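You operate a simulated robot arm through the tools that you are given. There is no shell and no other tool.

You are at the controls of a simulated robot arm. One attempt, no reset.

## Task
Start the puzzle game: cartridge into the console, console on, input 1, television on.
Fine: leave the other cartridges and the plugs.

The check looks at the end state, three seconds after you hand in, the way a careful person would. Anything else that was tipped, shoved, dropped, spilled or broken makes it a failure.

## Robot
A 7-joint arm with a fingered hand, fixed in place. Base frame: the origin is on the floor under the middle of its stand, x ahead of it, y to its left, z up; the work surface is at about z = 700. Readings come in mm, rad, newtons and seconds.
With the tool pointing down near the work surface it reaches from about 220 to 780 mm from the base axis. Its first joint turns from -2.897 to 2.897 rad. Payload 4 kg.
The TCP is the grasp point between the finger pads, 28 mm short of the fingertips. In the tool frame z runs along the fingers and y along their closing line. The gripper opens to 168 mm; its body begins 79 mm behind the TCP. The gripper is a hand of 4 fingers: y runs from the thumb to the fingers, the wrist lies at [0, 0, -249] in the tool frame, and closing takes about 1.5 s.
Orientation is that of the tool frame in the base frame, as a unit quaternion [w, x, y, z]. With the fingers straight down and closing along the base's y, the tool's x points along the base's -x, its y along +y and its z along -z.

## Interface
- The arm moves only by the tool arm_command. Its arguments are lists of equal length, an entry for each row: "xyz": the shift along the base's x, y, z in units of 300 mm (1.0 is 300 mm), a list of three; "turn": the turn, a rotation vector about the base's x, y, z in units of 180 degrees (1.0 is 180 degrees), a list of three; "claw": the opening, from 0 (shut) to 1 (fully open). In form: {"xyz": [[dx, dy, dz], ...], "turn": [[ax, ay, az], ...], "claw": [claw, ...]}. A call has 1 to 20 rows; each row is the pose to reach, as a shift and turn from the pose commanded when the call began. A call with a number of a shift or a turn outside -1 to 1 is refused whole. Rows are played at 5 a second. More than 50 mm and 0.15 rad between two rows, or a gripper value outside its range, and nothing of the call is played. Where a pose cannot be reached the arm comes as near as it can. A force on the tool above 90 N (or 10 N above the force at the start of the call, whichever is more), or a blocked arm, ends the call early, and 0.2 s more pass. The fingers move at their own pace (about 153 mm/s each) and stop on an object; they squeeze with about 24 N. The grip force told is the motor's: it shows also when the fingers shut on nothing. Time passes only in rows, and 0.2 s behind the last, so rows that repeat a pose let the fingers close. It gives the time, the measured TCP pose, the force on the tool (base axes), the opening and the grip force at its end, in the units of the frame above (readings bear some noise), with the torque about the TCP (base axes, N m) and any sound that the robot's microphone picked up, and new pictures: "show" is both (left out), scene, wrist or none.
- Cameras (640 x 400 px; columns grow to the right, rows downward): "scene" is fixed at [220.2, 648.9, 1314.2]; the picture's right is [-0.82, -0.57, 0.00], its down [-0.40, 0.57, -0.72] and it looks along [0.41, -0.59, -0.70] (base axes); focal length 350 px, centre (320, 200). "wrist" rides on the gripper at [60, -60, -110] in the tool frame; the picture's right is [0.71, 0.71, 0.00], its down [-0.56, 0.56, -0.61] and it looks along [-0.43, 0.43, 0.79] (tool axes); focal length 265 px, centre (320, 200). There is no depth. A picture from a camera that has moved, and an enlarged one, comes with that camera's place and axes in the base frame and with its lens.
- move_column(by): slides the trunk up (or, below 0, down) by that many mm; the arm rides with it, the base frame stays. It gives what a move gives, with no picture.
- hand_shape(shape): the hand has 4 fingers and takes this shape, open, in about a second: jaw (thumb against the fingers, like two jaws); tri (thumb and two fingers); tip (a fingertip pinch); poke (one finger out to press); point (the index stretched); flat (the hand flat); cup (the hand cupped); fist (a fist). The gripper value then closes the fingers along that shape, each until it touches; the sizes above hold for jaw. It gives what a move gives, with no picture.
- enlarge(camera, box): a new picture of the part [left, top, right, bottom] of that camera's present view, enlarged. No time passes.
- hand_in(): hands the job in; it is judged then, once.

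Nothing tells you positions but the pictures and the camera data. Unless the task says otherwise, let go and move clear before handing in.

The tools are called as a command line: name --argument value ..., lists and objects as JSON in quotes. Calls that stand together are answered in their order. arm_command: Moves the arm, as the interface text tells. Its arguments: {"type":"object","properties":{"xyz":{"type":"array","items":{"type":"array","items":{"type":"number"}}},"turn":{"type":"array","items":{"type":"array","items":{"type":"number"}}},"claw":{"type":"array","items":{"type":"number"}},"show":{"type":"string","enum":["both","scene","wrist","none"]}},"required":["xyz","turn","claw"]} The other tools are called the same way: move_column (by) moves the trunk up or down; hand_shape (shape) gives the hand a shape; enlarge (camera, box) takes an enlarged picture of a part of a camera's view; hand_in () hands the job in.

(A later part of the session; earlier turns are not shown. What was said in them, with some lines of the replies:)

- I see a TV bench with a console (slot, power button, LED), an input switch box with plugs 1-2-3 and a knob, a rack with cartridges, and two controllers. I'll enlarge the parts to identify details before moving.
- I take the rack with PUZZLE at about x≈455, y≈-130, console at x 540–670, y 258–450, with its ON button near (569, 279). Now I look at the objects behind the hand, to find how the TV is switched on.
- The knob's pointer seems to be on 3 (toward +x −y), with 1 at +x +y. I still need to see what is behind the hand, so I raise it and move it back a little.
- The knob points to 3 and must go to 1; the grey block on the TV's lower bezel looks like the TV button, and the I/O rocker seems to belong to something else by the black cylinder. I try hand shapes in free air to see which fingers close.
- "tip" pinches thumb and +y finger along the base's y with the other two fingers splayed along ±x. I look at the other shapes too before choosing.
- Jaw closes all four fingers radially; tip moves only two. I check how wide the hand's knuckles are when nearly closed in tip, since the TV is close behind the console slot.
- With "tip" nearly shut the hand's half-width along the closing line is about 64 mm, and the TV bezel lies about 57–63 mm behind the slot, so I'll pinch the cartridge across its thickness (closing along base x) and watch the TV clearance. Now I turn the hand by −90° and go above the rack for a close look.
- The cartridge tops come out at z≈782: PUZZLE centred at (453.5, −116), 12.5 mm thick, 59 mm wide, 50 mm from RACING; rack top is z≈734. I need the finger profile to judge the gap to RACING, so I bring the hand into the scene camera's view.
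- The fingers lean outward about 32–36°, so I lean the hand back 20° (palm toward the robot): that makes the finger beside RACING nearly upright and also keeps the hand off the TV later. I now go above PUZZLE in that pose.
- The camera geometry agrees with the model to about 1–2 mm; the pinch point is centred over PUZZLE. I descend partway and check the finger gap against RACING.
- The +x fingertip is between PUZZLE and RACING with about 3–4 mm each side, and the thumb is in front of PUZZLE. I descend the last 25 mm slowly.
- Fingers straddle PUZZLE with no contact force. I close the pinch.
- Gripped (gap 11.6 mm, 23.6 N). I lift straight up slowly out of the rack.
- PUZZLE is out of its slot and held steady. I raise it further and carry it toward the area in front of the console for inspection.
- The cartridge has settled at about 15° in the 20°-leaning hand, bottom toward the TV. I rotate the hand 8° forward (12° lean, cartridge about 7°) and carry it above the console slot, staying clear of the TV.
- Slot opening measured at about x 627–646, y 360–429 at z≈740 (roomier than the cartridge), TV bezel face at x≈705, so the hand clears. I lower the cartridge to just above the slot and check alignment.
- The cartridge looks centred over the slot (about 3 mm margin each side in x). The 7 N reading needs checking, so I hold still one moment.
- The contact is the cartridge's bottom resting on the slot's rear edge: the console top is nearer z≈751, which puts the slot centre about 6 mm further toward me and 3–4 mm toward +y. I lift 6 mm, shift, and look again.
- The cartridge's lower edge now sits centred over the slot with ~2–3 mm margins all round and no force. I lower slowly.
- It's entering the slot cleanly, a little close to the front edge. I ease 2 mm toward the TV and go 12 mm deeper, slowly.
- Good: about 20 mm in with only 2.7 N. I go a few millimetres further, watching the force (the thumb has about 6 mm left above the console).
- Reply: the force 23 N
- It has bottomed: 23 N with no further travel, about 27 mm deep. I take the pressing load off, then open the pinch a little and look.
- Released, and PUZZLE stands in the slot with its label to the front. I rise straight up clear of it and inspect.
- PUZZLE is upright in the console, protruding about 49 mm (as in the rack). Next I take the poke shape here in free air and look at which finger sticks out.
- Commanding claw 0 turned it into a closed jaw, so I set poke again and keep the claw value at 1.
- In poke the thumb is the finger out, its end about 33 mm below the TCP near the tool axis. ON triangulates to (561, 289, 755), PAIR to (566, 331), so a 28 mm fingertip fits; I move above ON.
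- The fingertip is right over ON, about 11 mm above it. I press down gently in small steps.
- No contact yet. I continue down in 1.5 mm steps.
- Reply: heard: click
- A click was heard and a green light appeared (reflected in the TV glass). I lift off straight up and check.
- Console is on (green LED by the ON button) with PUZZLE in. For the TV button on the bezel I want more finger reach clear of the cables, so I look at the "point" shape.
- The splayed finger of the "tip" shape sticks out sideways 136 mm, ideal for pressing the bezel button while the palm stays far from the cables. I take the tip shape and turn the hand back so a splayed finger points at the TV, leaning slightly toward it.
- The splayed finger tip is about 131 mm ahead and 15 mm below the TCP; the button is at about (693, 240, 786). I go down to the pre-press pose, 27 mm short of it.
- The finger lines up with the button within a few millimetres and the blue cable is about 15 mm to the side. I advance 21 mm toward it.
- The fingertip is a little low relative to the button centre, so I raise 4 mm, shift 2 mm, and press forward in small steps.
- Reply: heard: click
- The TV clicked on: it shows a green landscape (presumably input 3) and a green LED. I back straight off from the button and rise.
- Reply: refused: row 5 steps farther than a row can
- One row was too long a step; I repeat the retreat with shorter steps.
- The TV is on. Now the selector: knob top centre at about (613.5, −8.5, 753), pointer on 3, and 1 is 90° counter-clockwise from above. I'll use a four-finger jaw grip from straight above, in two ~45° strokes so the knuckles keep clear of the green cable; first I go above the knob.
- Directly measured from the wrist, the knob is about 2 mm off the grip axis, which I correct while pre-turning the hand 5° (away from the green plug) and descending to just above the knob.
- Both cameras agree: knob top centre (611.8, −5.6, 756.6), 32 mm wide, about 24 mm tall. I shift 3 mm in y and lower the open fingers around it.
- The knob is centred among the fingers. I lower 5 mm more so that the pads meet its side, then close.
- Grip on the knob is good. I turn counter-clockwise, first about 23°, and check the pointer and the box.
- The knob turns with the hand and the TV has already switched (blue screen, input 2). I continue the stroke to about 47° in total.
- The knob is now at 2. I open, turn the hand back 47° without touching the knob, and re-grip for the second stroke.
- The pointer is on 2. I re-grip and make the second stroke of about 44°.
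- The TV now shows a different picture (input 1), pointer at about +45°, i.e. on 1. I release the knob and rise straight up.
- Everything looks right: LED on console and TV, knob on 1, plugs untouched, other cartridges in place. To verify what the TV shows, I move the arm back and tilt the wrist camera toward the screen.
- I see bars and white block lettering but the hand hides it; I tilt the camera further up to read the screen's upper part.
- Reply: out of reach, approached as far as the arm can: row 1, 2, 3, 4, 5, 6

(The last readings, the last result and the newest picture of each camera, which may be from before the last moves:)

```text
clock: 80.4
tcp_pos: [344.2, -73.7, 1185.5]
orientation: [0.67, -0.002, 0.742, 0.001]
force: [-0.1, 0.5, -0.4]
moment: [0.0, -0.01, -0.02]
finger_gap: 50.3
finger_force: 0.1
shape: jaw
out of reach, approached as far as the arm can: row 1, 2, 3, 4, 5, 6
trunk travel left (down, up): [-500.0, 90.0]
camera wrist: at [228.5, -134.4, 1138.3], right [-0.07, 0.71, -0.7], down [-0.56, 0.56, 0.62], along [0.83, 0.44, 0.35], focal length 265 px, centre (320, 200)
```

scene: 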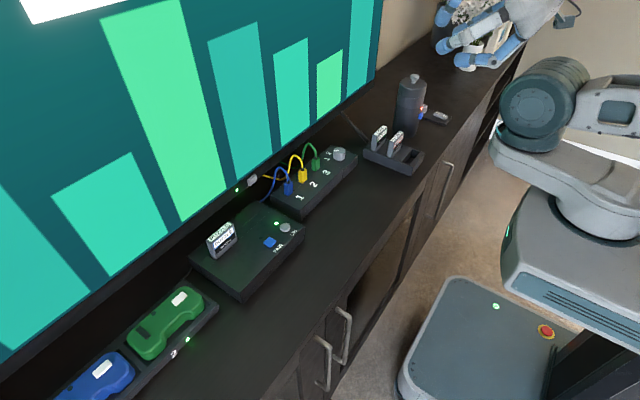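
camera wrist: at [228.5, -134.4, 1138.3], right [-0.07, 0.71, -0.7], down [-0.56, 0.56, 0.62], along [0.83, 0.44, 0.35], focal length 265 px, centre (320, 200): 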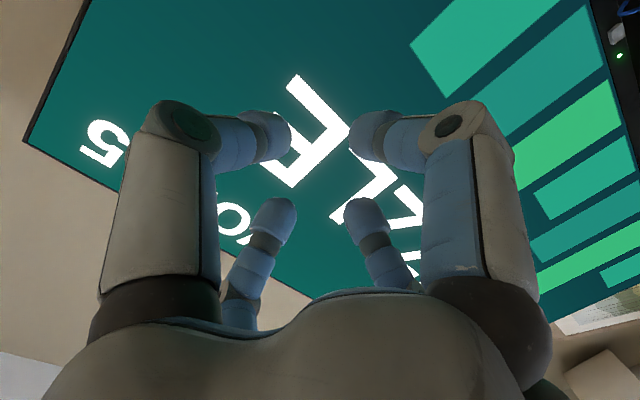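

The screen reads "…ZZLE", so the PUZZLE game is running on input 1. I do a final check of the whole scene.

arm_command --xyz '[[0, 0, 0], [0, 0, 0]]' --turn '[[0, 0, 0], [0, 0, 0]]' --claw '[0.3, 0.3]'

enlarge --camera "scene" --box '[180, 120, 340, 300]'

enlarge --camera "scene" --box '[300, 60, 460, 200]'

enlarge --camera "wrist" --box '[0, 0, 640, 320]'

```text
clock: 81.0
tcp_pos: [343.2, -74.9, 1186.8]
orientation: [0.67, -0.001, 0.742, 0.0]
force: [0.3, 0.1, 0.1]
moment: [-0.02, -0.02, -0.02]
finger_gap: 50.5
finger_force: 0.1
shape: jaw
trunk travel left (down, up): [-500.0, 90.0]
camera wrist: at [228.2, -134.5, 1138.3], right [-0.07, 0.71, -0.7], down [-0.56, 0.56, 0.62], along [0.83, 0.44, 0.35], focal length 265 px, centre (320, 200)
```

scene: 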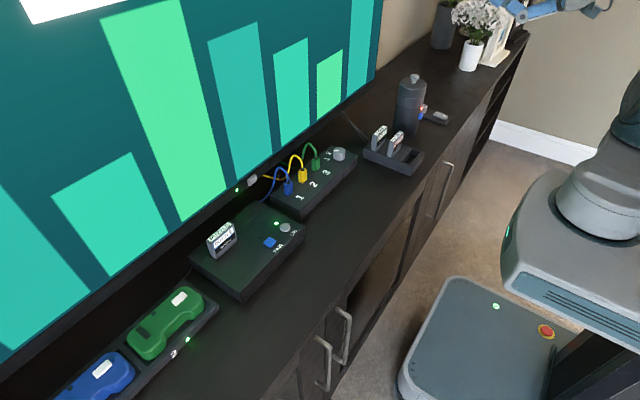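
wrist: 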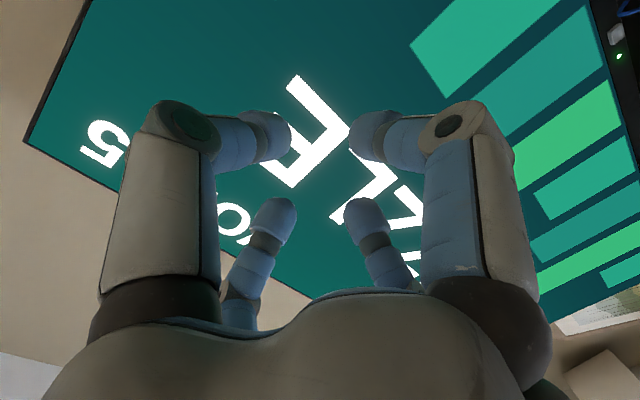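

```text
2.22 times, centred on (260, 210) of scene
camera zoom: at [220.2, 648.9, 1314.2], right [-0.82, -0.57, 0.0], down [-0.4, 0.57, -0.72], along [0.41, -0.59, -0.7], focal length 779 px, centre (453, 178)
```

zoom: 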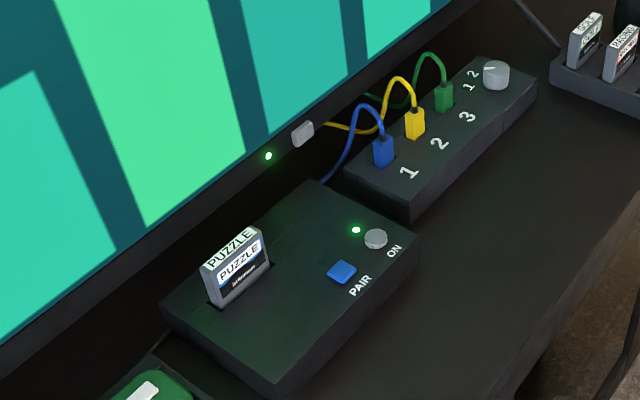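

```text
2.86 times, centred on (380, 130) of scene
camera zoom: at [220.2, 648.9, 1314.2], right [-0.82, -0.57, 0.0], down [-0.4, 0.57, -0.72], along [0.41, -0.59, -0.7], focal length 1002 px, centre (149, 400)
```

zoom: 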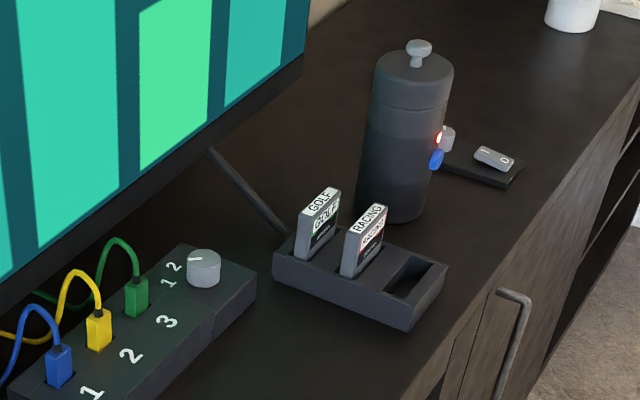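

```text
1.00 times, centred on (320, 160) of wrist (not enlarged: the box is as wide or as high as the picture)
camera zoom: at [228.2, -134.5, 1138.3], right [-0.07, 0.71, -0.7], down [-0.56, 0.56, 0.62], along [0.83, 0.44, 0.35], focal length 265 px, centre (320, 240)
```

zoom: 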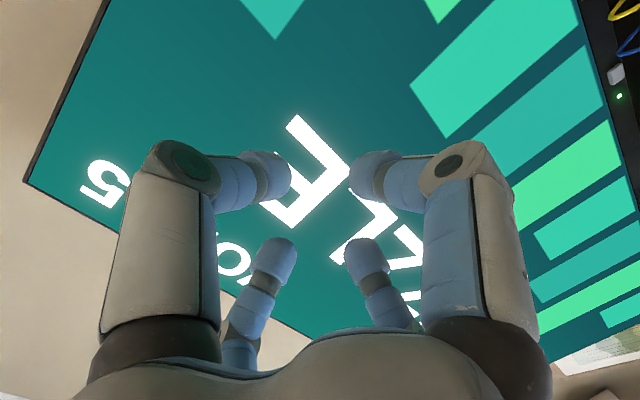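

Final state: PUZZLE seated in the console, console LED lit, knob on 1, the TV on and showing the PUZZLE screen. GOLF and RACING, the plugs, controllers and everything else are where they were, and the hand is clear, so I hand in.

hand_in

```text
The job is handed in.
```

The puzzle game is running: the PUZZLE cartridge is in the console, the console and television are both on, and the selector is on input 1. I've handed the job in, but no verdict has come back yet.

- **Cartridge:** It stands upright in the slot with the label facing front. It bottomed out at about 23 N.
- **Console:** Pressing ON gave a click and lit the green light beside it. I did not touch PAIR.
- **Television:** The button on the lower bezel clicked and a picture came up.
- **Selector:** The knob had been on 3. After I turned it to 1, the screen changed, and the part of the title I could read ends in "ZLE".

In the last pictures the GOLF and RACING cartridges, the three plugs and their cables, and the controllers are where they started. So are the black cylinder and the I/O switch beside it. During the first lowering the cartridge rested briefly on the rear edge of the slot at about 8 N; I lifted it and realigned before inserting, and nothing shifted. The hand was empty and clear of everything when I handed in.
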